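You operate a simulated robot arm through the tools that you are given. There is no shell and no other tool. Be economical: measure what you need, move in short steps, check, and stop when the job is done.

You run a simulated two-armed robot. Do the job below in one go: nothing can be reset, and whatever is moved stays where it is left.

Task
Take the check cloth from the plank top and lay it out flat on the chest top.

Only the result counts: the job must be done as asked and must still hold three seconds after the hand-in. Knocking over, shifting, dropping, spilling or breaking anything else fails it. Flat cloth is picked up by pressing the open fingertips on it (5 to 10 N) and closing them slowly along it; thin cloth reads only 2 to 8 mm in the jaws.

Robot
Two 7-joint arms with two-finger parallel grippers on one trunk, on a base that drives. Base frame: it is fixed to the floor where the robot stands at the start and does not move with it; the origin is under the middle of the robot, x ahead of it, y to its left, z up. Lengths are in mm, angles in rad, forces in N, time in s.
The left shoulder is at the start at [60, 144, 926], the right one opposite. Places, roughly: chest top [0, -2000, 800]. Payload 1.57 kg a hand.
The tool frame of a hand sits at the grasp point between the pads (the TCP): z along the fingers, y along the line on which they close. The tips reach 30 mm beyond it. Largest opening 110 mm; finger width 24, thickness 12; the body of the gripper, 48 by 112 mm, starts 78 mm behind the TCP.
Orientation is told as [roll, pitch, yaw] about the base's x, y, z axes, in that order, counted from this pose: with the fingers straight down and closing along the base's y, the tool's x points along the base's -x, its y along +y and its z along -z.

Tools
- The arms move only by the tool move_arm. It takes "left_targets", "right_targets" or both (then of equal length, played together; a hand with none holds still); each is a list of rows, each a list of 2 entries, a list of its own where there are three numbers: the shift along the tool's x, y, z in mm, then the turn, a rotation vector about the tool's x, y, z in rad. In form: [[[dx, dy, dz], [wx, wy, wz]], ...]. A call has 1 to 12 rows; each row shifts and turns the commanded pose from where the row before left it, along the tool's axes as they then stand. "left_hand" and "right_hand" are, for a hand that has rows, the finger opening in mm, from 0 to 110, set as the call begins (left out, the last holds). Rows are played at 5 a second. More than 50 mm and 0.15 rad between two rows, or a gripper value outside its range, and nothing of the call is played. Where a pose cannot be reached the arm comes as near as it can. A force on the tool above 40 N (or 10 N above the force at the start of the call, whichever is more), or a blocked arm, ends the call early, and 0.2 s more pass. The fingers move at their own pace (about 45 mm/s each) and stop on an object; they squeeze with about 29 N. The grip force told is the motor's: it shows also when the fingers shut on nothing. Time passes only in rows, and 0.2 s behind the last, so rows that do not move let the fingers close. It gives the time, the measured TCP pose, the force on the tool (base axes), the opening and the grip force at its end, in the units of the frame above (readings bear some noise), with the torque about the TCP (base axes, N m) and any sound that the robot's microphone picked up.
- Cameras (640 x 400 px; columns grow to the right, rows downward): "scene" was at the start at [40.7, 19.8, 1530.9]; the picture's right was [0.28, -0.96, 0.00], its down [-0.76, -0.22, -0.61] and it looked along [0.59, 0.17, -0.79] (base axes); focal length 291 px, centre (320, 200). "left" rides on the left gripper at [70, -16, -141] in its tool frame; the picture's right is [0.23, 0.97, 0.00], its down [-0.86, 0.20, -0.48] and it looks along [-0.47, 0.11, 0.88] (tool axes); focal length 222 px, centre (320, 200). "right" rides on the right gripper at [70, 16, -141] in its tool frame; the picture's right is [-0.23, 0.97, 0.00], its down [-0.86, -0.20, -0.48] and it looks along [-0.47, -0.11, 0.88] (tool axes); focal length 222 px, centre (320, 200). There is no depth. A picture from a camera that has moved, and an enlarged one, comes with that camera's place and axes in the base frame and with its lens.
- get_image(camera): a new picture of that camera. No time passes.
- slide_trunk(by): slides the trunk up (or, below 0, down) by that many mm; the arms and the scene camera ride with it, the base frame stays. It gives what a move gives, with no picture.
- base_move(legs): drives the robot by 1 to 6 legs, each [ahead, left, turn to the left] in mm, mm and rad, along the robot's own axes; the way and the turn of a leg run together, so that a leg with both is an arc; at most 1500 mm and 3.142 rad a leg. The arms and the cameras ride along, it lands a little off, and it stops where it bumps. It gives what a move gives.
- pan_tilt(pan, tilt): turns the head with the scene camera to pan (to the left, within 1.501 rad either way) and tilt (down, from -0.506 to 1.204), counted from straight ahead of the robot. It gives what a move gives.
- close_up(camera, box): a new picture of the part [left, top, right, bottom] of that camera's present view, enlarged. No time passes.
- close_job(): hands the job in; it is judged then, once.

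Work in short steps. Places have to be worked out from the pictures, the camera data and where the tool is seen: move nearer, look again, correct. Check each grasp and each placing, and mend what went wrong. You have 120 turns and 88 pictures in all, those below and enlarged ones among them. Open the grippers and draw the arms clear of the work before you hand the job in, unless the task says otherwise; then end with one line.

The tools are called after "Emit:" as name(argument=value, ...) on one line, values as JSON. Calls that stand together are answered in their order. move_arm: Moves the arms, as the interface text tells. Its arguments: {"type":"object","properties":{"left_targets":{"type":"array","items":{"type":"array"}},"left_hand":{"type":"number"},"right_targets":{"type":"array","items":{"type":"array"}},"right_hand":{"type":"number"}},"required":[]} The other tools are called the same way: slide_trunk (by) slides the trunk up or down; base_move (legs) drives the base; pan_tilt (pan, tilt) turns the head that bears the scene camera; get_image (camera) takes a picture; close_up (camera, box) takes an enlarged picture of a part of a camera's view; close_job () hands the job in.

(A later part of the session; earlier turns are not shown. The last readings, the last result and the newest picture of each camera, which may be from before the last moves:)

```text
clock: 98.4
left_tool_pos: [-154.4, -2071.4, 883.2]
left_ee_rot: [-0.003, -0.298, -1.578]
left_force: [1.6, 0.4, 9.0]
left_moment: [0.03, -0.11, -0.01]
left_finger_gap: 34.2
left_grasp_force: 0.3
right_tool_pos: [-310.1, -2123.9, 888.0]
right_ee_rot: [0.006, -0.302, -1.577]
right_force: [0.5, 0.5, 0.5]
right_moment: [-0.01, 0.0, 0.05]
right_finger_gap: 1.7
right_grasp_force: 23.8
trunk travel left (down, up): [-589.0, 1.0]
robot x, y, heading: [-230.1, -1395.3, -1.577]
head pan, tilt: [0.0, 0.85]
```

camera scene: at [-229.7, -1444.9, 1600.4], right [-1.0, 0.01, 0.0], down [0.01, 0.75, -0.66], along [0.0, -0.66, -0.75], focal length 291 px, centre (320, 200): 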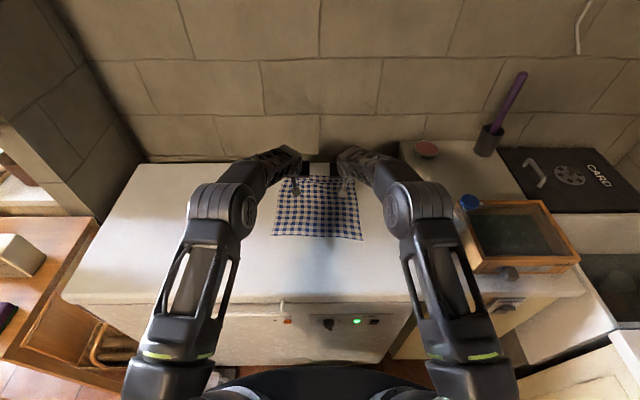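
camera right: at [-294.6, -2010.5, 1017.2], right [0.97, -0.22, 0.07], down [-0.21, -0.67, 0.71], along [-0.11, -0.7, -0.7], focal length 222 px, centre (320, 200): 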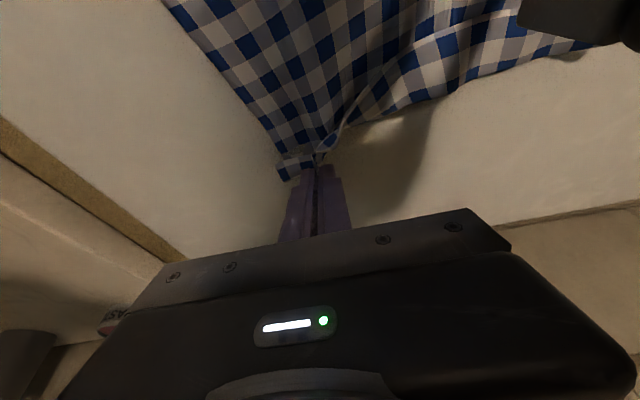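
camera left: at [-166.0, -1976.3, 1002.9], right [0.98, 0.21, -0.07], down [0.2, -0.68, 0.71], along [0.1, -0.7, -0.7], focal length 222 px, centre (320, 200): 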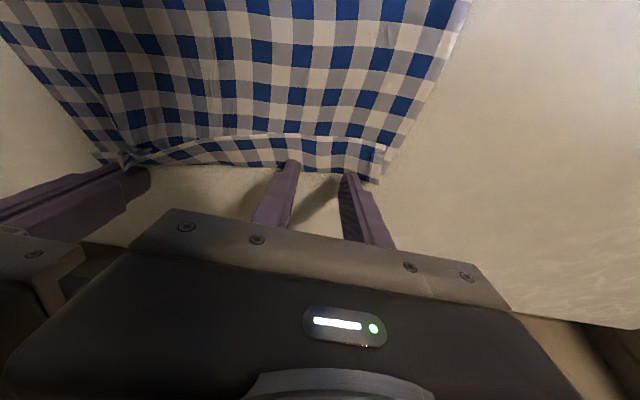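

Pressing with 9 N, as for the right. I close in 3 mm steps.

Emit:
move_arm(left_targets=[[[0, 0, 0], [0, 0, 0]]], left_hand=31)

Emit:
move_arm(left_targets=[[[0, 0, 0], [0, 0, 0]]], left_hand=28)

Emit:
move_arm(left_targets=[[[0, 0, 0], [0, 0, 0]]], left_hand=25)

Emit:
move_arm(left_targets=[[[0, 0, 0], [0, 0, 0]]], left_hand=22)

Emit:
move_arm(left_targets=[[[0, 0, 0], [0, 0, 0]]], left_hand=19)

Emit:
close_up(camera="left", box=[220, 100, 420, 225])

```text
clock: 98.8
left_tool_pos: [-154.8, -2071.2, 884.8]
left_ee_rot: [-0.005, -0.299, -1.577]
left_force: [-0.8, -0.3, 10.8]
left_moment: [-0.01, -0.09, -0.01]
left_finger_gap: 30.1
left_grasp_force: 0.1
right_tool_pos: [-309.5, -2124.7, 887.9]
right_ee_rot: [0.006, -0.3, -1.578]
right_force: [-0.3, -0.2, 0.9]
right_moment: [0.0, 0.0, 0.03]
right_finger_gap: 1.8
right_grasp_force: 23.4
trunk travel left (down, up): [-589.0, 1.0]
robot x, y, heading: [-230.4, -1399.0, -1.58]
head pan, tilt: [0.0, 0.85]
```

```text
clock: 99.2
left_tool_pos: [-154.4, -2071.0, 884.2]
left_ee_rot: [-0.005, -0.297, -1.576]
left_force: [0.2, -1.1, 12.6]
left_moment: [-0.04, -0.11, -0.02]
left_finger_gap: 29.1
left_grasp_force: 0.6
right_tool_pos: [-310.9, -2124.5, 887.0]
right_ee_rot: [0.005, -0.303, -1.578]
right_force: [0.1, -0.2, -0.2]
right_moment: [-0.04, 0.01, 0.03]
right_finger_gap: 1.7
right_grasp_force: 23.2
trunk travel left (down, up): [-589.0, 1.0]
robot x, y, heading: [-228.6, -1396.2, -1.578]
head pan, tilt: [0.0, 0.85]
```

```text
clock: 99.6
left_tool_pos: [-154.7, -2071.5, 884.6]
left_ee_rot: [-0.004, -0.298, -1.579]
left_force: [0.8, -2.0, 14.7]
left_moment: [-0.04, -0.11, 0.02]
left_finger_gap: 25.7
left_grasp_force: 0.4
right_tool_pos: [-309.5, -2123.9, 886.9]
right_ee_rot: [0.004, -0.301, -1.58]
right_force: [-0.4, -0.2, 1.0]
right_moment: [0.02, -0.02, 0.03]
right_finger_gap: 1.9
right_grasp_force: 23.1
trunk travel left (down, up): [-589.0, 1.0]
robot x, y, heading: [-226.9, -1400.1, -1.577]
head pan, tilt: [0.0, 0.85]
```

```text
clock: 100.0
left_tool_pos: [-155.2, -2070.9, 885.3]
left_ee_rot: [-0.004, -0.296, -1.579]
left_force: [0.6, -1.0, 15.3]
left_moment: [-0.03, -0.1, 0.02]
left_finger_gap: 21.2
left_grasp_force: 0.0
right_tool_pos: [-311.1, -2124.6, 886.6]
right_ee_rot: [0.004, -0.302, -1.579]
right_force: [0.3, -0.4, 0.3]
right_moment: [0.02, 0.0, 0.0]
right_finger_gap: 1.8
right_grasp_force: 23.5
trunk travel left (down, up): [-589.0, 1.0]
robot x, y, heading: [-230.1, -1398.0, -1.576]
head pan, tilt: [0.0, 0.85]
```

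```text
clock: 100.4
left_tool_pos: [-155.4, -2070.7, 884.8]
left_ee_rot: [-0.003, -0.296, -1.576]
left_force: [1.0, -1.1, 16.3]
left_moment: [0.0, -0.1, -0.05]
left_finger_gap: 19.8
left_grasp_force: 2.3
right_tool_pos: [-309.6, -2124.4, 887.3]
right_ee_rot: [0.004, -0.301, -1.576]
right_force: [0.5, -0.5, 0.2]
right_moment: [-0.01, 0.02, 0.04]
right_finger_gap: 2.0
right_grasp_force: 23.7
trunk travel left (down, up): [-589.0, 1.0]
robot x, y, heading: [-226.6, -1401.5, -1.576]
head pan, tilt: [0.0, 0.85]
```

```text
3.20 times, centred on (320, 162) of left
camera zoom: at [-170.3, -1963.5, 998.9], right [0.98, 0.21, -0.07], down [0.2, -0.68, 0.71], along [0.1, -0.7, -0.7], focal length 711 px, centre (320, 320)
```

zoom: 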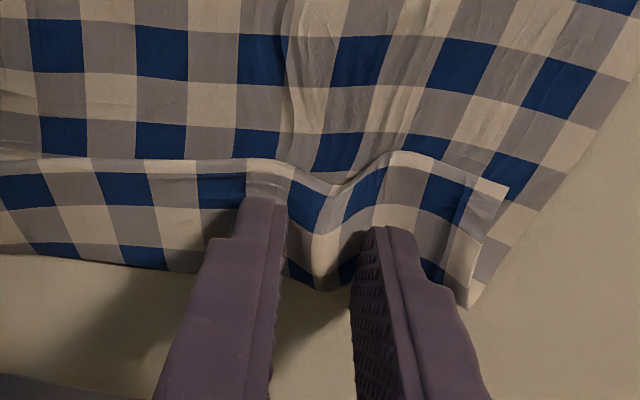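

The flap is buckling up between the fingers. I finish closing.

Emit:
move_arm(left_targets=[[[0, 0, 0], [0, 0, 0]]], left_hand=16)

Emit:
move_arm(left_targets=[[[-0.1, 0, -0.4], [0, 0, 0]]], left_hand=13)

Emit:
move_arm(left_targets=[[[0, 0, 0], [0, 0, 0]]], left_hand=10)

Emit:
move_arm(left_targets=[[[0, 0, 0], [0, 0, 0]]], left_hand=7)

Emit:
move_arm(left_targets=[[[0, 0, 0], [0, 0, 0]], [[0, 0, 0], [0, 0, 0]], [[0, 0, 0], [0, 0, 0]]], left_hand=0)

Emit:
close_up(camera="left", box=[220, 100, 420, 225])

```text
clock: 100.8
left_tool_pos: [-156.2, -2069.3, 884.3]
left_ee_rot: [-0.004, -0.296, -1.577]
left_force: [0.1, -1.7, 17.2]
left_moment: [0.04, -0.05, 0.02]
left_finger_gap: 16.5
left_grasp_force: 0.5
right_tool_pos: [-309.2, -2123.9, 886.9]
right_ee_rot: [0.005, -0.303, -1.577]
right_force: [0.1, 0.2, 0.5]
right_moment: [0.02, 0.01, -0.01]
right_finger_gap: 1.8
right_grasp_force: 23.4
trunk travel left (down, up): [-589.0, 1.0]
robot x, y, heading: [-225.2, -1400.0, -1.573]
head pan, tilt: [0.0, 0.85]
```

```text
clock: 101.2
left_tool_pos: [-155.7, -2071.7, 885.1]
left_ee_rot: [-0.006, -0.295, -1.577]
left_force: [-0.1, -1.0, 15.1]
left_moment: [0.03, -0.09, -0.04]
left_finger_gap: 14.0
left_grasp_force: 0.5
right_tool_pos: [-309.8, -2123.6, 887.8]
right_ee_rot: [0.006, -0.301, -1.578]
right_force: [0.5, 0.6, 0.5]
right_moment: [0.02, 0.0, -0.02]
right_finger_gap: 1.7
right_grasp_force: 23.4
trunk travel left (down, up): [-589.0, 1.0]
robot x, y, heading: [-227.7, -1402.2, -1.577]
head pan, tilt: [0.0, 0.85]
```

```text
clock: 101.6
left_tool_pos: [-156.6, -2071.0, 883.6]
left_ee_rot: [-0.005, -0.296, -1.577]
left_force: [0.4, 0.3, 14.6]
left_moment: [0.0, 0.02, 0.02]
left_finger_gap: 10.7
left_grasp_force: 7.3
right_tool_pos: [-309.5, -2124.4, 886.7]
right_ee_rot: [0.005, -0.302, -1.575]
right_force: [-0.4, -0.1, 0.6]
right_moment: [0.0, 0.01, 0.01]
right_finger_gap: 1.7
right_grasp_force: 23.6
trunk travel left (down, up): [-589.0, 1.0]
robot x, y, heading: [-229.9, -1394.5, -1.579]
head pan, tilt: [0.0, 0.85]
```

```text
clock: 102.0
left_tool_pos: [-156.5, -2070.1, 884.3]
left_ee_rot: [-0.003, -0.297, -1.576]
left_force: [-0.9, 0.3, 12.7]
left_moment: [0.01, 0.08, 0.0]
left_finger_gap: 8.7
left_grasp_force: 7.8
right_tool_pos: [-309.9, -2124.5, 887.3]
right_ee_rot: [0.005, -0.301, -1.577]
right_force: [0.7, 0.4, 0.3]
right_moment: [0.02, -0.02, -0.01]
right_finger_gap: 1.9
right_grasp_force: 23.8
trunk travel left (down, up): [-589.0, 1.0]
robot x, y, heading: [-226.0, -1395.4, -1.58]
head pan, tilt: [0.0, 0.85]
```

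```text
clock: 102.8
left_tool_pos: [-155.8, -2071.3, 884.9]
left_ee_rot: [-0.004, -0.297, -1.577]
left_force: [-5.0, 0.7, 11.9]
left_moment: [-0.18, 0.13, -0.05]
left_finger_gap: 2.6
left_grasp_force: 24.3
right_tool_pos: [-309.7, -2125.1, 887.0]
right_ee_rot: [0.007, -0.302, -1.578]
right_force: [1.5, 0.3, 0.6]
right_moment: [0.05, -0.07, 0.01]
right_finger_gap: 2.1
right_grasp_force: 23.5
trunk travel left (down, up): [-589.0, 1.0]
robot x, y, heading: [-226.8, -1397.3, -1.579]
head pan, tilt: [0.0, 0.85]
```

```text
3.20 times, centred on (320, 162) of left
camera zoom: at [-171.1, -1963.5, 999.2], right [0.98, 0.21, -0.07], down [0.2, -0.68, 0.71], along [0.1, -0.7, -0.7], focal length 711 px, centre (320, 320)
```

zoom: 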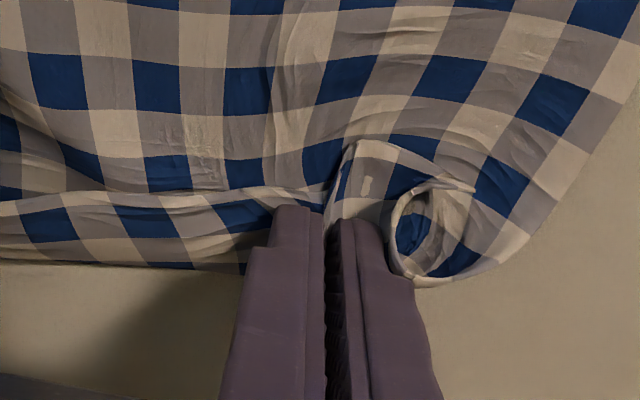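

Flap gripped (2.6 mm). I lift it 25 mm and carry it outward 50 mm, then lower.

Emit:
move_arm(left_targets=[[[-3.7, 0, -12], [0, 0, 0]], [[-3.7, 0, -12], [0, 0, 0]], [[-12.7, 0, 1.3], [0, 0, 0]], [[-12.7, 0, 1.3], [0, 0, 0]], [[-10.5, 0, 8.5], [0, 0, 0]], [[-10.5, 0, 8.5], [0, 0, 0]], [[0, 0, 0], [0, 0, 0]]])

Emit:
get_image(camera="left")

```text
clock: 104.4
left_tool_pos: [-156.1, -2121.3, 903.9]
left_ee_rot: [-0.002, -0.295, -1.578]
left_force: [0.2, 0.5, -0.3]
left_moment: [0.03, -0.01, 0.0]
left_finger_gap: 2.1
left_grasp_force: 23.9
right_tool_pos: [-309.6, -2125.9, 886.6]
right_ee_rot: [0.006, -0.301, -1.578]
right_force: [-0.2, 0.3, 0.1]
right_moment: [0.01, 0.0, 0.03]
right_finger_gap: 1.8
right_grasp_force: 23.4
trunk travel left (down, up): [-589.0, 1.0]
robot x, y, heading: [-232.0, -1401.5, -1.577]
head pan, tilt: [0.0, 0.85]
```

```text
13 pictures are left
camera left: at [-170.8, -2015.0, 1018.6], right [0.98, 0.21, -0.07], down [0.2, -0.68, 0.71], along [0.1, -0.7, -0.71], focal length 222 px, centre (320, 200)
```

left: 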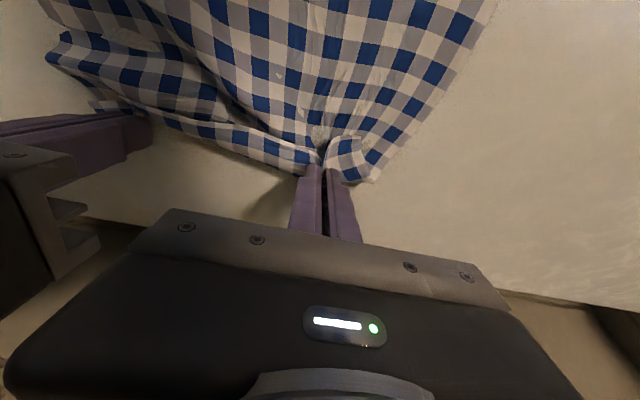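

The left fold has not opened; but both grips are right at the hem, so lifting the whole far edge should let the fold fall open. I raise both hands ~80 mm and look.

Emit:
move_arm(left_targets=[[[0, 0, 0], [0, 0, 0]], [[-8.9, 0, -28.6], [0, 0, 0]], [[-8.9, 0, -28.6], [0, 0, 0]], [[-8.9, 0, -28.6], [0, 0, 0]], [[0, 0, 0], [0, 0, 0]]], right_targets=[[[-5, 0, -16.5], [0, 0, 0]], [[-8.9, 0, -28.6], [0, 0, 0]], [[-8.9, 0, -28.6], [0, 0, 0]], [[-8.9, 0, -28.6], [0, 0, 0]], [[0, 0, 0], [0, 0, 0]]])

Emit:
get_image(camera="left")

Emit:
close_up(camera="scene", box=[224, 150, 416, 270])

```text
clock: 105.6
left_tool_pos: [-156.1, -2124.2, 993.0]
left_ee_rot: [-0.003, -0.297, -1.578]
left_force: [0.9, -0.5, 0.1]
left_moment: [0.02, 0.03, -0.01]
left_finger_gap: 2.2
left_grasp_force: 24.3
right_tool_pos: [-310.9, -2125.9, 993.6]
right_ee_rot: [0.003, -0.302, -1.579]
right_force: [1.0, -0.3, -0.2]
right_moment: [-0.03, -0.01, 0.03]
right_finger_gap: 2.1
right_grasp_force: 23.4
trunk travel left (down, up): [-589.0, 1.0]
robot x, y, heading: [-229.2, -1397.4, -1.584]
head pan, tilt: [0.0, 0.85]
```

```text
12 pictures are left
camera left: at [-171.2, -2016.9, 1108.6], right [0.98, 0.21, -0.07], down [0.2, -0.68, 0.71], along [0.1, -0.7, -0.71], focal length 222 px, centre (320, 200)
```

left: 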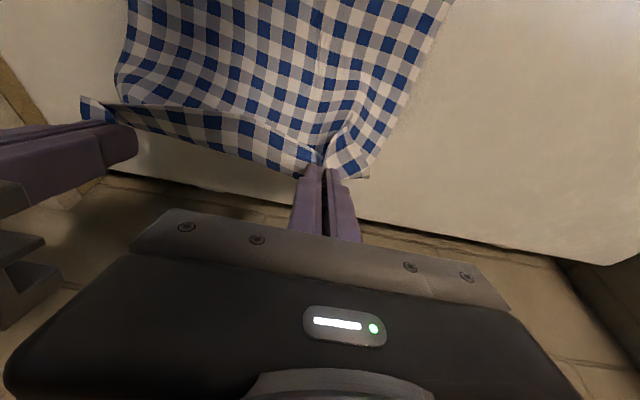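

```text
3.33 times, centred on (320, 210) of scene
camera zoom: at [-229.7, -1448.6, 1599.6], right [-1.0, 0.01, 0.0], down [0.01, 0.75, -0.66], along [0.0, -0.66, -0.75], focal length 969 px, centre (320, 167)
```

zoom: 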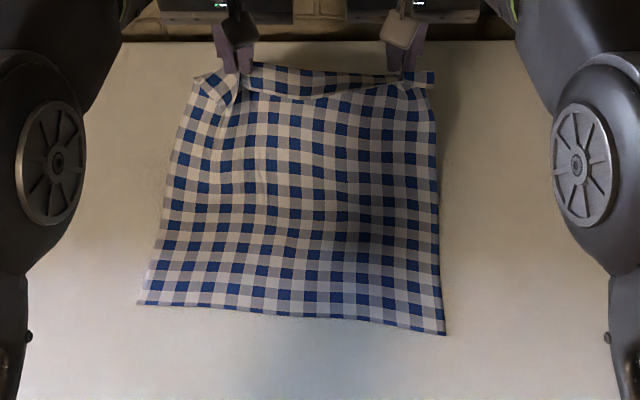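

The edge between the hands sags with the hem flopped over. I spread the hands sideways slowly to tauten the hem and watch the force.

Emit:
move_arm(left_targets=[[[0, 3, 0], [0, 0, 0]], [[0, 3, 0], [0, 0, 0]], [[0, 3, 0], [0, 0, 0]], [[0, 3, 0], [0, 0, 0]], [[0, 0, 0], [0, 0, 0]]], right_targets=[[[0, -3, 0], [0, 0, 0]], [[0, -3, 0], [0, 0, 0]], [[0, -3, 0], [0, 0, 0]], [[0, -3, 0], [0, 0, 0]], [[0, 0, 0], [0, 0, 0]]])

Emit:
close_up(camera="scene", box=[272, 150, 368, 210])

```text
clock: 106.8
left_tool_pos: [-145.6, -2122.5, 994.4]
left_ee_rot: [-0.005, -0.293, -1.581]
left_force: [-15.5, 1.5, -0.4]
left_moment: [0.04, 0.5, -0.13]
left_finger_gap: 2.4
left_grasp_force: 24.1
right_tool_pos: [-320.8, -2126.2, 994.0]
right_ee_rot: [0.008, -0.302, -1.577]
right_force: [16.4, -1.5, 0.0]
right_moment: [-0.05, -0.49, -0.14]
right_finger_gap: 4.9
right_grasp_force: 24.7
trunk travel left (down, up): [-589.0, 1.0]
robot x, y, heading: [-226.7, -1399.8, -1.575]
head pan, tilt: [0.0, 0.85]
```

```text
6.67 times, centred on (320, 180) of scene
camera zoom: at [-229.7, -1448.0, 1599.7], right [-1.0, 0.01, 0.0], down [0.01, 0.75, -0.66], along [0.0, -0.66, -0.75], focal length 1938 px, centre (320, 333)
```

zoom: 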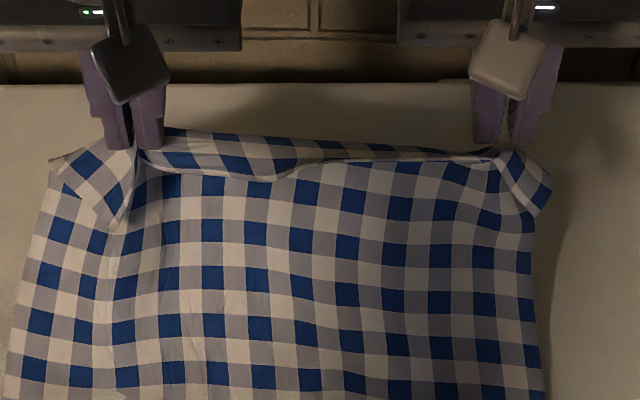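

Tension 16 N; the right half of the hem has opened, the left is still folded in its grip. I ease the tension, lay the edge down, and release only the left hand to re-pinch it.

Emit:
move_arm(left_targets=[[[5.5, -4, 26], [0, 0, 0]], [[5.5, 0, 26], [0, 0, 0]], [[5.5, 0, 26], [0, 0, 0]], [[5.5, 0, 25], [0, 0, 0]], [[0, 0, 0], [0, 0, 0]]], right_targets=[[[5.5, 4, 26], [0, 0, 0]], [[5.5, 0, 26], [0, 0, 0]], [[5.5, 0, 26], [0, 0, 0]], [[5.5, 0, 25], [0, 0, 0]], [[0, 0, 0], [0, 0, 0]]])

Emit:
move_arm(left_targets=[[[0, 0, 0], [0, 0, 0]], [[0, 0, 0], [0, 0, 0]]], left_hand=12)

Emit:
move_arm(left_targets=[[[-2, 0, -6], [0, 0, 0]], [[11, 0, -12], [0, 0, 0]], [[17, 0, -5], [0, 0, 0]], [[0, 0, 0], [0, 0, 0]]], left_hand=34)

Emit:
get_image(camera="left")

```text
clock: 108.0
left_tool_pos: [-147.6, -2132.3, 889.3]
left_ee_rot: [-0.003, -0.295, -1.578]
left_force: [0.9, -0.8, -0.5]
left_moment: [0.01, 0.03, -0.02]
left_finger_gap: 2.2
left_grasp_force: 23.9
right_tool_pos: [-318.3, -2133.9, 887.7]
right_ee_rot: [0.005, -0.303, -1.579]
right_force: [0.0, 0.2, 0.0]
right_moment: [0.03, 0.0, -0.01]
right_finger_gap: 0.0
right_grasp_force: 21.0
trunk travel left (down, up): [-589.0, 1.0]
robot x, y, heading: [-228.0, -1395.7, -1.575]
head pan, tilt: [0.0, 0.85]
```

```text
clock: 108.6
left_tool_pos: [-146.6, -2132.6, 888.7]
left_ee_rot: [-0.005, -0.295, -1.577]
left_force: [-0.1, 0.2, -0.1]
left_moment: [-0.04, 0.0, 0.01]
left_finger_gap: 11.8
left_grasp_force: 0.0
right_tool_pos: [-319.1, -2135.5, 888.9]
right_ee_rot: [0.005, -0.299, -1.576]
right_force: [0.3, 0.3, 0.3]
right_moment: [0.0, 0.03, -0.06]
right_finger_gap: 0.0
right_grasp_force: 21.0
trunk travel left (down, up): [-589.0, 1.0]
robot x, y, heading: [-231.7, -1399.7, -1.582]
head pan, tilt: [0.0, 0.85]
```

```text
clock: 109.6
left_tool_pos: [-148.0, -2100.6, 903.7]
left_ee_rot: [-0.003, -0.296, -1.579]
left_force: [0.5, 0.3, 0.4]
left_moment: [-0.02, 0.0, 0.0]
left_finger_gap: 33.8
left_grasp_force: 0.2
right_tool_pos: [-319.0, -2135.2, 887.7]
right_ee_rot: [0.005, -0.298, -1.578]
right_force: [-0.4, 0.0, 0.1]
right_moment: [0.0, -0.01, 0.01]
right_finger_gap: 0.0
right_grasp_force: 21.2
trunk travel left (down, up): [-589.0, 1.0]
robot x, y, heading: [-228.2, -1399.4, -1.574]
head pan, tilt: [0.0, 0.85]
```

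```text
9 pictures are left
camera left: at [-162.2, -1992.7, 1018.5], right [0.98, 0.21, -0.07], down [0.2, -0.68, 0.71], along [0.1, -0.7, -0.7], focal length 222 px, centre (320, 200)
```

left: 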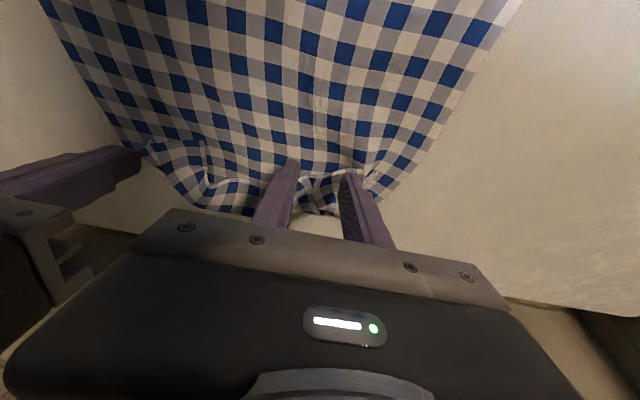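

The right hand lost its grip in the stretch, so the cloth is free. I lift both hands clear and look at the whole.

Emit:
move_arm(left_targets=[[[-7, 0, -24], [0, 0, 0]], [[-7, 0, -24], [0, 0, 0]], [[0, 20, -40], [0, 0, 0]], [[0, 40, -20], [0, 0, 0]], [[0, 40, -20], [0, 0, 0]]], right_targets=[[[-7, 0, -24], [0, 0, 0]], [[-7, 0, -24], [0, 0, 0]], [[0, -20, -40], [0, 0, 0]], [[0, -40, -20], [0, 0, 0]], [[0, -40, -20], [0, 0, 0]]], right_hand=34)

Emit:
close_up(camera="scene", box=[240, 160, 400, 260])

```text
clock: 110.8
left_tool_pos: [-46.8, -2074.5, 1029.8]
left_ee_rot: [-0.004, -0.294, -1.578]
left_force: [0.6, 0.4, 0.9]
left_moment: [-0.02, -0.01, -0.01]
left_finger_gap: 33.9
left_grasp_force: 0.1
right_tool_pos: [-417.0, -2108.7, 1015.5]
right_ee_rot: [0.006, -0.302, -1.578]
right_force: [-0.2, 0.1, -0.8]
right_moment: [-0.01, -0.01, 0.0]
right_finger_gap: 34.1
right_grasp_force: 0.0
trunk travel left (down, up): [-589.0, 1.0]
robot x, y, heading: [-231.4, -1397.6, -1.574]
head pan, tilt: [0.0, 0.85]
```

```text
4.00 times, centred on (320, 210) of scene
camera zoom: at [-229.6, -1446.2, 1599.7], right [-1.0, 0.01, 0.0], down [0.01, 0.75, -0.66], along [0.0, -0.66, -0.75], focal length 1163 px, centre (320, 160)
```

zoom: 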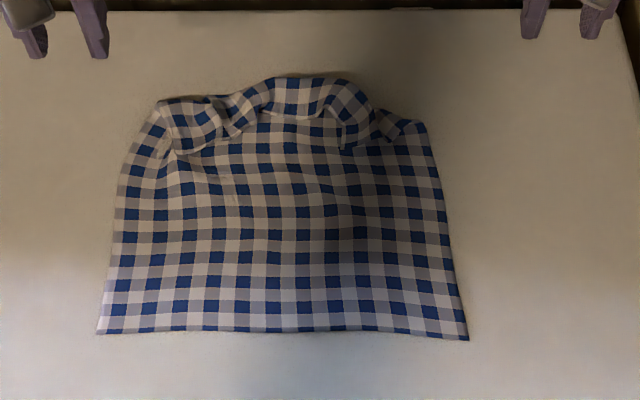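

Far edge is rumpled with the flap still over. Better: regrasp the near hem right at its edge (no tail to flop), lift the whole cloth so the far flap falls open by gravity, and relay it. Near corners are at about (−61,−1929) and (−342,−1923); I go above them with upright tools.

Emit:
move_arm(left_targets=[[[0, 0, 0], [0, 0.148, 0]], [[0, 0, 0], [0, 0.148, 0]], [[27, -10.8, 0], [0, 0, 0]], [[27, -10.8, 0], [0, 0, 0]], [[27, -10.8, 0], [0, 0, 0]], [[27, -10.8, 0], [0, 0, 0]], [[27, -10.8, 0], [0, 0, 0]], [[0, 0, 43], [0, 0, 0]], [[0, 0, 43], [0, 0, 0]], [[0, 0, 43], [0, 0, 0]], [[0, 0, 0], [0, 0, 0]]], right_targets=[[[0, 0, 0], [0, 0.15, 0]], [[0, 0, 0], [0, 0.15, 0]], [[35, 23.4, 0], [0, 0, 0]], [[35, 23.4, 0], [0, 0, 0]], [[35, 23.4, 0], [0, 0, 0]], [[35, 23.4, 0], [0, 0, 0]], [[35, 23.4, 0], [0, 0, 0]], [[0, 0, 38], [0, 0, 0]], [[0, 0, 38], [0, 0, 0]], [[0, 0, 38], [0, 0, 0]], [[0, 0, 0], [0, 0, 0]]], left_hand=36, right_hand=36)

Emit:
close_up(camera="left", box=[200, 60, 440, 210])

Emit:
close_up(camera="right", box=[200, 60, 440, 210])

```text
clock: 113.2
left_tool_pos: [-99.7, -1940.7, 900.0]
left_ee_rot: [-0.003, -0.001, -1.579]
left_force: [0.5, 0.3, -0.4]
left_moment: [-0.01, -0.02, 0.02]
left_finger_gap: 35.9
left_grasp_force: 0.0
right_tool_pos: [-300.5, -1948.8, 884.2]
right_ee_rot: [0.006, -0.101, -1.577]
right_force: [0.2, 0.7, 0.1]
right_moment: [-0.01, 0.03, -0.01]
right_finger_gap: 35.8
right_grasp_force: 0.1
right hand out of reach, approached as far as the arm can: row 2
trunk travel left (down, up): [-589.0, 1.0]
robot x, y, heading: [-226.0, -1398.5, -1.575]
head pan, tilt: [0.0, 0.85]
```

```text
2.67 times, centred on (320, 135) of left
camera zoom: at [-115.8, -1871.7, 1042.0], right [0.98, 0.22, 0.0], down [0.19, -0.86, 0.48], along [0.1, -0.47, -0.88], focal length 592 px, centre (320, 373)
```

zoom: 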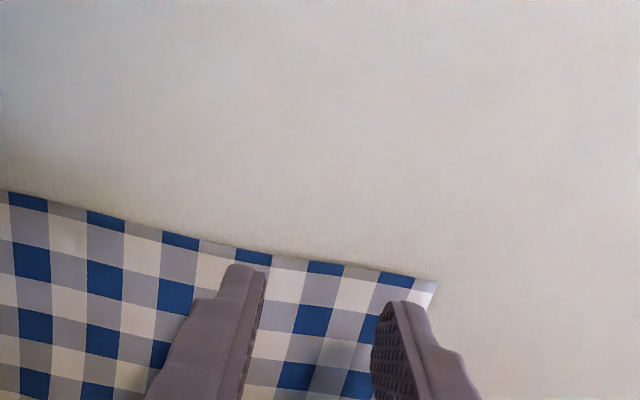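

```text
2.67 times, centred on (320, 135) of right
camera zoom: at [-284.8, -1864.3, 1016.5], right [0.97, -0.23, 0.03], down [-0.21, -0.8, 0.56], along [-0.11, -0.55, -0.83], focal length 592 px, centre (320, 373)
```

zoom: 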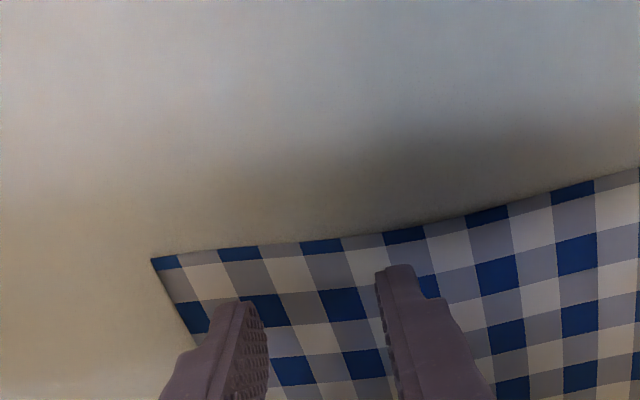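

The left hand is aligned with its hem (TCP 10 mm inside). The right needs un-tilting by 0.1 and 12 mm back; then both lower to contact.

Emit:
move_arm(left_targets=[[[0, 0, 5], [0, 0, 0]], [[0, 0, 5], [0, 0, 0]], [[0, 0, 5], [0, 0, 0]], [[0, 0, 4], [0, 0, 0]], [[0, 0, 0], [0, 0, 0]]], right_targets=[[[0, 0, -12], [0, 0.1, 0]], [[10.5, 0, 0], [0, 0, 0]], [[0, 0, 9], [0, 0, 0]], [[0, 0, 5], [0, 0, 0]], [[0, 0, 0], [0, 0, 0]]])

```text
clock: 114.4
left_tool_pos: [-100.2, -1942.0, 882.1]
left_ee_rot: [-0.004, 0.0, -1.579]
left_force: [0.6, -0.5, 2.7]
left_moment: [-0.02, -0.05, -0.03]
left_finger_gap: 36.1
left_grasp_force: 0.0
right_tool_pos: [-299.7, -1936.6, 881.0]
right_ee_rot: [0.007, -0.002, -1.579]
right_force: [-0.7, -1.1, 2.0]
right_moment: [-0.04, 0.02, -0.02]
right_finger_gap: 36.0
right_grasp_force: 0.0
trunk travel left (down, up): [-589.0, 1.0]
robot x, y, heading: [-230.8, -1399.8, -1.578]
head pan, tilt: [0.0, 0.85]
```

Light contact on both. I level the rolls slightly, press to ~9 N and close in 3 mm steps.

Emit:
move_arm(left_targets=[[[0, 0, 1.0], [-0.004, 0, 0]], [[0, 0, 0], [0, 0, 0]]], right_targets=[[[0, 0, 1.3], [0.006, 0, 0]], [[0, 0, 0], [0, 0, 0]]])

Emit:
move_arm(left_targets=[[[0, 0, 0], [0, 0, 0]]], right_targets=[[[0, 0, 0], [0, 0, 0]]], left_hand=33, right_hand=33)

Emit:
move_arm(left_targets=[[[0, 0, 0], [0, 0, 0]]], right_targets=[[[0, 0, 0], [0, 0, 0]]], left_hand=30, right_hand=30)

Emit:
move_arm(left_targets=[[[0, 0, 0], [0, 0, 0]]], right_targets=[[[0, 0, 0], [0, 0, 0]]], left_hand=27, right_hand=27)

```text
clock: 115.0
left_tool_pos: [-100.7, -1941.6, 881.6]
left_ee_rot: [0.0, -0.003, -1.581]
left_force: [1.1, -2.0, 9.7]
left_moment: [-0.02, -0.03, -0.01]
left_finger_gap: 36.1
left_grasp_force: 0.0
right_tool_pos: [-299.3, -1935.7, 882.5]
right_ee_rot: [-0.003, -0.004, -1.577]
right_force: [-1.1, -1.0, 10.1]
right_moment: [-0.05, 0.0, 0.02]
right_finger_gap: 36.1
right_grasp_force: 0.1
trunk travel left (down, up): [-589.0, 1.0]
robot x, y, heading: [-229.6, -1396.4, -1.58]
head pan, tilt: [0.0, 0.85]
```

```text
clock: 115.4
left_tool_pos: [-101.1, -1942.2, 880.9]
left_ee_rot: [-0.001, -0.003, -1.579]
left_force: [-1.2, -1.2, 11.8]
left_moment: [-0.07, 0.05, -0.01]
left_finger_gap: 32.5
left_grasp_force: 0.1
right_tool_pos: [-299.2, -1937.3, 880.9]
right_ee_rot: [0.001, -0.003, -1.577]
right_force: [1.4, -1.2, 11.1]
right_moment: [-0.08, -0.02, 0.01]
right_finger_gap: 32.4
right_grasp_force: 0.1
trunk travel left (down, up): [-589.0, 1.0]
robot x, y, heading: [-229.0, -1400.5, -1.576]
head pan, tilt: [0.0, 0.85]
```

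```text
clock: 115.8
left_tool_pos: [-100.9, -1939.3, 881.5]
left_ee_rot: [-0.001, -0.003, -1.58]
left_force: [-2.4, -0.7, 11.7]
left_moment: [-0.05, 0.07, -0.01]
left_finger_gap: 29.8
left_grasp_force: 0.1
right_tool_pos: [-300.4, -1935.0, 882.1]
right_ee_rot: [0.0, -0.002, -1.576]
right_force: [2.6, -1.8, 13.0]
right_moment: [-0.1, -0.05, 0.0]
right_finger_gap: 30.2
right_grasp_force: 0.0
trunk travel left (down, up): [-589.0, 1.0]
robot x, y, heading: [-229.3, -1398.2, -1.571]
head pan, tilt: [0.0, 0.85]
```

```text
clock: 116.2
left_tool_pos: [-101.2, -1941.5, 881.4]
left_ee_rot: [-0.001, 0.0, -1.579]
left_force: [-3.9, -0.9, 12.9]
left_moment: [-0.08, 0.07, 0.04]
left_finger_gap: 27.9
left_grasp_force: 0.4
right_tool_pos: [-299.4, -1935.3, 882.0]
right_ee_rot: [-0.002, -0.004, -1.578]
right_force: [1.1, -0.3, 13.8]
right_moment: [-0.07, 0.02, -0.01]
right_finger_gap: 25.1
right_grasp_force: 0.0
trunk travel left (down, up): [-589.0, 1.0]
robot x, y, heading: [-229.4, -1402.1, -1.575]
head pan, tilt: [0.0, 0.85]
```

Loads are even (small moments). I continue closing.

Emit:
move_arm(left_targets=[[[0, 0, 0.3], [0, 0, 0]]], right_targets=[[[0, 0, 0.3], [0, 0, 0]]], left_hand=24, right_hand=24)

Emit:
move_arm(left_targets=[[[0, 0, 0], [0, 0, 0]]], right_targets=[[[0, 0, 0], [0, 0, 0]]], left_hand=21, right_hand=21)

Emit:
move_arm(left_targets=[[[0, 0, 0], [0, 0, 0]]], right_targets=[[[0, 0, 0], [0, 0, 0]]], left_hand=18, right_hand=18)

Emit:
move_arm(left_targets=[[[0, 0, 0], [0, 0, 0]]], right_targets=[[[0, 0, 0], [0, 0, 0]]], left_hand=15, right_hand=15)

Emit:
move_arm(left_targets=[[[0, 0, 0], [0, 0, 0]]], right_targets=[[[0, 0, 0], [0, 0, 0]]], left_hand=12, right_hand=12)

Emit:
move_arm(left_targets=[[[0, 0, 0], [0, 0, 0]]], right_targets=[[[0, 0, 0], [0, 0, 0]]], left_hand=8, right_hand=8)

Emit:
move_arm(left_targets=[[[0, 0, 0], [0, 0, 0]], [[0, 0, 0], [0, 0, 0]], [[0, 0, 0], [0, 0, 0]]], right_targets=[[[0, 0, 0], [0, 0, 0]], [[0, 0, 0], [0, 0, 0]], [[0, 0, 0], [0, 0, 0]]], left_hand=0, right_hand=0)

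```text
clock: 116.6
left_tool_pos: [-99.1, -1939.9, 882.0]
left_ee_rot: [0.001, -0.002, -1.579]
left_force: [-2.9, 0.2, 15.5]
left_moment: [-0.05, 0.11, -0.03]
left_finger_gap: 25.0
left_grasp_force: 0.4
right_tool_pos: [-300.0, -1934.3, 882.2]
right_ee_rot: [-0.001, -0.005, -1.579]
right_force: [1.0, -1.6, 14.4]
right_moment: [-0.11, 0.06, 0.01]
right_finger_gap: 25.2
right_grasp_force: 0.7
trunk travel left (down, up): [-589.0, 1.0]
robot x, y, heading: [-227.8, -1401.4, -1.577]
head pan, tilt: [0.0, 0.85]
```

```text
clock: 117.0
left_tool_pos: [-99.4, -1941.3, 881.6]
left_ee_rot: [0.001, -0.002, -1.577]
left_force: [-0.5, -0.3, 14.9]
left_moment: [-0.02, 0.06, 0.0]
left_finger_gap: 22.1
left_grasp_force: 2.8
right_tool_pos: [-299.8, -1935.3, 881.7]
right_ee_rot: [-0.003, -0.003, -1.578]
right_force: [0.4, -1.0, 15.8]
right_moment: [-0.04, 0.06, 0.01]
right_finger_gap: 21.3
right_grasp_force: 0.1
trunk travel left (down, up): [-589.0, 1.0]
robot x, y, heading: [-224.9, -1394.6, -1.579]
head pan, tilt: [0.0, 0.85]
```

```text
clock: 117.4
left_tool_pos: [-99.2, -1939.9, 881.4]
left_ee_rot: [0.002, -0.002, -1.579]
left_force: [-1.9, 0.1, 15.8]
left_moment: [-0.09, 0.07, -0.03]
left_finger_gap: 15.6
left_grasp_force: 0.1
right_tool_pos: [-300.0, -1934.9, 881.0]
right_ee_rot: [-0.003, -0.003, -1.577]
right_force: [0.7, -0.3, 16.6]
right_moment: [-0.06, 0.03, 0.0]
right_finger_gap: 18.6
right_grasp_force: 2.6
trunk travel left (down, up): [-589.0, 1.0]
robot x, y, heading: [-234.5, -1398.8, -1.577]
head pan, tilt: [0.0, 0.85]
```

```text
clock: 117.8
left_tool_pos: [-100.3, -1940.6, 882.2]
left_ee_rot: [0.0, -0.001, -1.58]
left_force: [-1.0, 0.2, 15.1]
left_moment: [-0.08, 0.09, 0.04]
left_finger_gap: 15.3
left_grasp_force: 0.7
right_tool_pos: [-299.7, -1934.7, 880.8]
right_ee_rot: [-0.002, -0.003, -1.579]
right_force: [-1.1, -0.1, 17.8]
right_moment: [-0.07, 0.04, 0.0]
right_finger_gap: 14.7
right_grasp_force: 0.3
trunk travel left (down, up): [-589.0, 1.0]
robot x, y, heading: [-230.1, -1401.3, -1.577]
head pan, tilt: [0.0, 0.85]
```

```text
clock: 118.2
left_tool_pos: [-99.6, -1940.9, 881.5]
left_ee_rot: [-0.001, -0.001, -1.578]
left_force: [-2.4, 0.0, 16.1]
left_moment: [-0.07, 0.08, 0.01]
left_finger_gap: 11.9
left_grasp_force: 0.1
right_tool_pos: [-299.8, -1934.6, 881.4]
right_ee_rot: [-0.002, -0.004, -1.577]
right_force: [-0.3, 0.5, 17.0]
right_moment: [-0.06, 0.05, -0.01]
right_finger_gap: 13.2
right_grasp_force: 0.4
trunk travel left (down, up): [-589.0, 1.0]
robot x, y, heading: [-225.2, -1396.7, -1.576]
head pan, tilt: [0.0, 0.85]
```

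```text
clock: 118.6
left_tool_pos: [-100.1, -1941.1, 880.6]
left_ee_rot: [0.002, -0.002, -1.578]
left_force: [-2.5, 0.6, 16.1]
left_moment: [-0.08, 0.08, 0.01]
left_finger_gap: 8.2
left_grasp_force: 0.3
right_tool_pos: [-299.6, -1934.4, 880.8]
right_ee_rot: [-0.001, -0.004, -1.578]
right_force: [-1.2, -0.2, 17.8]
right_moment: [-0.02, 0.07, 0.03]
right_finger_gap: 7.8
right_grasp_force: 0.1
trunk travel left (down, up): [-589.0, 1.0]
robot x, y, heading: [-225.4, -1397.2, -1.579]
head pan, tilt: [0.0, 0.85]
```

```text
clock: 119.4
left_tool_pos: [-99.8, -1939.4, 880.6]
left_ee_rot: [0.002, -0.001, -1.58]
left_force: [-1.8, 1.1, 14.5]
left_moment: [-0.05, 0.09, -0.01]
left_finger_gap: 0.0
left_grasp_force: 21.5
right_tool_pos: [-301.3, -1935.2, 882.3]
right_ee_rot: [0.0, -0.004, -1.578]
right_force: [-0.8, -1.0, 16.4]
right_moment: [-0.03, 0.07, -0.01]
right_finger_gap: 0.0
right_grasp_force: 21.2
trunk travel left (down, up): [-589.0, 1.0]
robot x, y, heading: [-228.8, -1400.8, -1.574]
head pan, tilt: [0.0, 0.85]
```

Both slipped (0.0 mm). Earlier successes came with about 20 N. I lift, reopen, shift 4 mm further in, and press harder.

Emit:
move_arm(left_targets=[[[0, 0, -6], [0, 0, 0]], [[0, 0, 0], [0, 0, 0]], [[-4, 0, 0], [0, 0, 0]], [[0, 0, 6], [0, 0, 0]], [[0, 0, 1.2], [0, 0, 0]], [[0, 0, 0], [0, 0, 0]]], right_targets=[[[0, 0, -6], [0, 0, 0]], [[0, 0, 0], [0, 0, 0]], [[-4, 0, 0], [0, 0, 0]], [[0, 0, 6], [0, 0, 0]], [[0, 0, 1.2], [0, 0, 0]], [[0, 0, 0], [0, 0, 0]]], left_hand=36, right_hand=36)

Emit:
move_arm(left_targets=[[[0, 0, 0], [0, 0, 0]]], right_targets=[[[0, 0, 0], [0, 0, 0]]], left_hand=33, right_hand=33)

Emit:
move_arm(left_targets=[[[0, 0, 0], [0, 0, 0]]], right_targets=[[[0, 0, 0], [0, 0, 0]]], left_hand=30, right_hand=30)

Emit:
move_arm(left_targets=[[[0, 0, 0], [0, 0, 0]]], right_targets=[[[0, 0, 0], [0, 0, 0]]], left_hand=27, right_hand=27)

Emit:
move_arm(left_targets=[[[0, 0, 0], [0, 0, 0]]], right_targets=[[[0, 0, 0], [0, 0, 0]]], left_hand=24, right_hand=24)

Emit:
close_up(camera="left", box=[120, 50, 440, 250])

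```text
clock: 120.8
left_tool_pos: [-100.5, -1944.9, 882.2]
left_ee_rot: [0.0, -0.006, -1.579]
left_force: [3.3, -3.3, 17.1]
left_moment: [-0.03, -0.1, 0.0]
left_finger_gap: 36.1
left_grasp_force: 0.2
right_tool_pos: [-300.6, -1939.6, 881.5]
right_ee_rot: [-0.001, -0.007, -1.577]
right_force: [-0.6, -2.5, 16.1]
right_moment: [-0.04, 0.06, 0.01]
right_finger_gap: 36.0
right_grasp_force: 0.0
trunk travel left (down, up): [-589.0, 1.0]
robot x, y, heading: [-229.6, -1396.1, -1.578]
head pan, tilt: [0.0, 0.85]
```

```text
clock: 121.2
left_tool_pos: [-100.0, -1945.2, 881.4]
left_ee_rot: [-0.001, -0.003, -1.578]
left_force: [1.5, -2.8, 21.7]
left_moment: [-0.01, -0.03, -0.04]
left_finger_gap: 32.2
left_grasp_force: 0.0
right_tool_pos: [-300.2, -1940.4, 881.7]
right_ee_rot: [0.0, -0.006, -1.577]
right_force: [0.4, -2.4, 21.2]
right_moment: [-0.04, 0.09, 0.0]
right_finger_gap: 32.0
right_grasp_force: 0.1
trunk travel left (down, up): [-589.0, 1.0]
robot x, y, heading: [-227.9, -1399.7, -1.579]
head pan, tilt: [0.0, 0.85]
```

```text
clock: 121.6
left_tool_pos: [-101.1, -1945.3, 882.4]
left_ee_rot: [0.001, -0.003, -1.579]
left_force: [0.5, -3.7, 24.9]
left_moment: [-0.03, 0.0, 0.0]
left_finger_gap: 29.2
left_grasp_force: 0.1
right_tool_pos: [-300.8, -1937.9, 881.2]
right_ee_rot: [0.0, -0.005, -1.579]
right_force: [-0.7, -3.2, 24.5]
right_moment: [-0.09, 0.09, 0.01]
right_finger_gap: 29.2
right_grasp_force: 0.0
trunk travel left (down, up): [-589.0, 1.0]
robot x, y, heading: [-227.4, -1398.3, -1.575]
head pan, tilt: [0.0, 0.85]
```

```text
clock: 122.0
left_tool_pos: [-101.2, -1944.3, 879.9]
left_ee_rot: [0.001, -0.005, -1.579]
left_force: [-3.0, -3.5, 27.5]
left_moment: [-0.04, 0.07, -0.02]
left_finger_gap: 27.8
left_grasp_force: 0.6
right_tool_pos: [-299.9, -1937.8, 880.5]
right_ee_rot: [0.0, -0.007, -1.575]
right_force: [1.2, -3.9, 28.6]
right_moment: [-0.07, 0.08, 0.04]
right_finger_gap: 27.6
right_grasp_force: 2.1
trunk travel left (down, up): [-589.0, 1.0]
robot x, y, heading: [-226.1, -1399.0, -1.582]
head pan, tilt: [0.0, 0.85]
```

```text
clock: 122.4
left_tool_pos: [-101.9, -1943.5, 881.6]
left_ee_rot: [0.0, -0.004, -1.579]
left_force: [-5.5, -2.8, 27.3]
left_moment: [-0.09, 0.13, 0.01]
left_finger_gap: 24.9
left_grasp_force: 1.0
right_tool_pos: [-299.3, -1938.4, 881.2]
right_ee_rot: [0.0, -0.005, -1.576]
right_force: [3.4, -2.6, 28.4]
right_moment: [-0.04, 0.05, 0.02]
right_finger_gap: 25.3
right_grasp_force: 2.6
trunk travel left (down, up): [-589.0, 1.0]
robot x, y, heading: [-228.8, -1401.8, -1.58]
head pan, tilt: [0.0, 0.85]
```

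```text
2.00 times, centred on (280, 150) of left
camera zoom: at [-117.5, -1874.0, 1022.5], right [0.98, 0.22, 0.0], down [0.19, -0.86, 0.48], along [0.1, -0.47, -0.88], focal length 444 px, centre (400, 300)
```

zoom: 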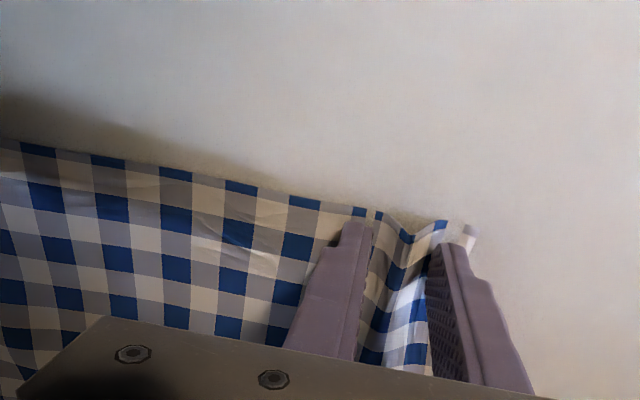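

It is buckling on the left now with ~27 N, fingertips right at the hem. I continue closing both.

Emit:
move_arm(left_targets=[[[0, 0, 0], [0, 0, 0]]], right_targets=[[[0, 0, 0], [0, 0, 0]]], left_hand=21, right_hand=21)

Emit:
move_arm(left_targets=[[[0, 0, 0], [0, 0, 0]]], right_targets=[[[0, 0, 0], [0, 0, 0]]], left_hand=18, right_hand=18)

Emit:
move_arm(left_targets=[[[0, 0, 0], [0, 0, 0]]], right_targets=[[[0, 0, 0], [0, 0, 0]]], left_hand=15, right_hand=15)

Emit:
move_arm(left_targets=[[[0, 0, 0], [0, 0, 0]]], right_targets=[[[0, 0, 0], [0, 0, 0]]], left_hand=12, right_hand=12)

Emit:
move_arm(left_targets=[[[0, 0, 0], [0, 0, 0]]], right_targets=[[[0, 0, 0], [0, 0, 0]]], left_hand=8, right_hand=8)

Emit:
move_arm(left_targets=[[[0, 0, 0], [0, 0, 0]], [[0, 0, 0], [0, 0, 0]], [[0, 0, 0], [0, 0, 0]]], right_targets=[[[0, 0, 0], [0, 0, 0]], [[0, 0, 0], [0, 0, 0]], [[0, 0, 0], [0, 0, 0]]], left_hand=0, right_hand=0)

```text
clock: 122.8
left_tool_pos: [-100.3, -1943.3, 881.7]
left_ee_rot: [-0.001, -0.004, -1.58]
left_force: [-6.2, -3.3, 28.6]
left_moment: [0.01, 0.2, 0.02]
left_finger_gap: 22.4
left_grasp_force: 2.9
right_tool_pos: [-299.0, -1937.6, 881.4]
right_ee_rot: [0.0, -0.005, -1.576]
right_force: [6.3, -1.4, 29.7]
right_moment: [0.03, 0.0, 0.06]
right_finger_gap: 22.2
right_grasp_force: 2.6
trunk travel left (down, up): [-589.0, 1.0]
robot x, y, heading: [-224.8, -1402.4, -1.581]
head pan, tilt: [0.0, 0.85]
```

```text
clock: 123.2
left_tool_pos: [-101.1, -1942.8, 882.3]
left_ee_rot: [-0.002, -0.004, -1.58]
left_force: [-9.0, 0.1, 30.1]
left_moment: [0.02, 0.25, -0.04]
left_finger_gap: 16.9
left_grasp_force: 8.3
right_tool_pos: [-298.9, -1937.5, 881.3]
right_ee_rot: [0.002, -0.006, -1.577]
right_force: [10.0, -1.5, 28.3]
right_moment: [-0.01, -0.27, 0.05]
right_finger_gap: 20.8
right_grasp_force: 2.2
trunk travel left (down, up): [-589.0, 1.0]
robot x, y, heading: [-228.0, -1398.0, -1.579]
head pan, tilt: [0.0, 0.85]
```

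```text
clock: 123.6
left_tool_pos: [-101.8, -1942.3, 882.6]
left_ee_rot: [0.001, -0.003, -1.579]
left_force: [-11.0, -0.8, 28.5]
left_moment: [-0.02, 0.38, -0.06]
left_finger_gap: 18.9
left_grasp_force: 8.9
right_tool_pos: [-299.6, -1936.9, 881.4]
right_ee_rot: [0.001, -0.005, -1.577]
right_force: [9.8, 0.5, 28.4]
right_moment: [-0.04, -0.27, 0.12]
right_finger_gap: 17.9
right_grasp_force: 5.9
trunk travel left (down, up): [-589.0, 1.0]
robot x, y, heading: [-229.3, -1397.8, -1.579]
head pan, tilt: [0.0, 0.85]
```

```text
clock: 124.0
left_tool_pos: [-102.0, -1942.9, 881.7]
left_ee_rot: [0.001, -0.003, -1.58]
left_force: [-17.9, 0.6, 26.2]
left_moment: [0.03, 0.52, -0.1]
left_finger_gap: 16.6
left_grasp_force: 11.6
right_tool_pos: [-300.0, -1938.4, 882.3]
right_ee_rot: [0.001, -0.005, -1.576]
right_force: [13.1, 0.2, 29.2]
right_moment: [-0.04, -0.46, 0.13]
right_finger_gap: 16.5
right_grasp_force: 9.7
trunk travel left (down, up): [-589.0, 1.0]
robot x, y, heading: [-226.8, -1401.1, -1.577]
head pan, tilt: [0.0, 0.85]
```

```text
clock: 124.4
left_tool_pos: [-102.1, -1943.1, 881.7]
left_ee_rot: [0.0, -0.003, -1.579]
left_force: [-18.2, 0.0, 26.0]
left_moment: [-0.01, 0.57, -0.11]
left_finger_gap: 17.3
left_grasp_force: 12.3
right_tool_pos: [-300.0, -1938.1, 882.1]
right_ee_rot: [-0.001, -0.005, -1.578]
right_force: [15.1, 0.2, 29.6]
right_moment: [-0.05, -0.48, 0.11]
right_finger_gap: 15.4
right_grasp_force: 8.6
trunk travel left (down, up): [-589.0, 1.0]
robot x, y, heading: [-228.3, -1398.6, -1.581]
head pan, tilt: [0.0, 0.85]
```

```text
clock: 125.2
left_tool_pos: [-105.9, -1942.8, 881.4]
left_ee_rot: [-0.007, -0.004, -1.584]
left_force: [-32.5, 2.4, 24.5]
left_moment: [0.02, 0.89, -0.17]
left_finger_gap: 3.3
left_grasp_force: 24.3
right_tool_pos: [-295.2, -1936.8, 881.3]
right_ee_rot: [0.007, -0.004, -1.571]
right_force: [32.3, -2.8, 21.0]
right_moment: [-0.08, -0.94, 0.19]
right_finger_gap: 3.5
right_grasp_force: 24.1
trunk travel left (down, up): [-589.0, 1.0]
robot x, y, heading: [-229.2, -1394.5, -1.579]
head pan, tilt: [0.0, 0.85]
```

Both gripped (3.3 and 3.5 mm) with 32 N tension between. I bring the hands together and lift while moving back.

Emit:
move_arm(left_targets=[[[0, -3.5, -1], [0, 0, 0]], [[0, -3.5, -1], [0, 0, 0]], [[0, -3, -4], [0, 0, 0]], [[0, 0, -15], [0, 0, 0]], [[10, 0, -30], [0, 0, 0]], [[10, 0, -30], [0, 0, 0]], [[10, 0, -30], [0, 0, 0]], [[10, 0, -30], [0, 0, 0]], [[0, 0, 0], [0, 0, 0]]], right_targets=[[[0, 3.5, -1], [0, 0, 0]], [[0, 3.5, -1], [0, 0, 0]], [[0, 3, -4], [0, 0, 0]], [[0, 0, -15], [0, 0, 0]], [[10, 0, -30], [0, 0, 0]], [[10, 0, -30], [0, 0, 0]], [[10, 0, -30], [0, 0, 0]], [[10, 0, -30], [0, 0, 0]], [[0, 0, 0], [0, 0, 0]]])

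```text
clock: 127.2
left_tool_pos: [-110.2, -1905.5, 1020.2]
left_ee_rot: [0.003, 0.001, -1.578]
left_force: [-8.1, 0.4, 0.1]
left_moment: [0.04, 0.26, -0.08]
left_finger_gap: 2.7
left_grasp_force: 24.1
right_tool_pos: [-289.7, -1899.9, 1020.1]
right_ee_rot: [-0.002, -0.001, -1.576]
right_force: [8.5, -0.4, 0.8]
right_moment: [0.01, -0.23, 0.07]
right_finger_gap: 2.6
right_grasp_force: 24.1
trunk travel left (down, up): [-589.0, 1.0]
robot x, y, heading: [-230.5, -1397.3, -1.579]
head pan, tilt: [0.0, 0.85]
```

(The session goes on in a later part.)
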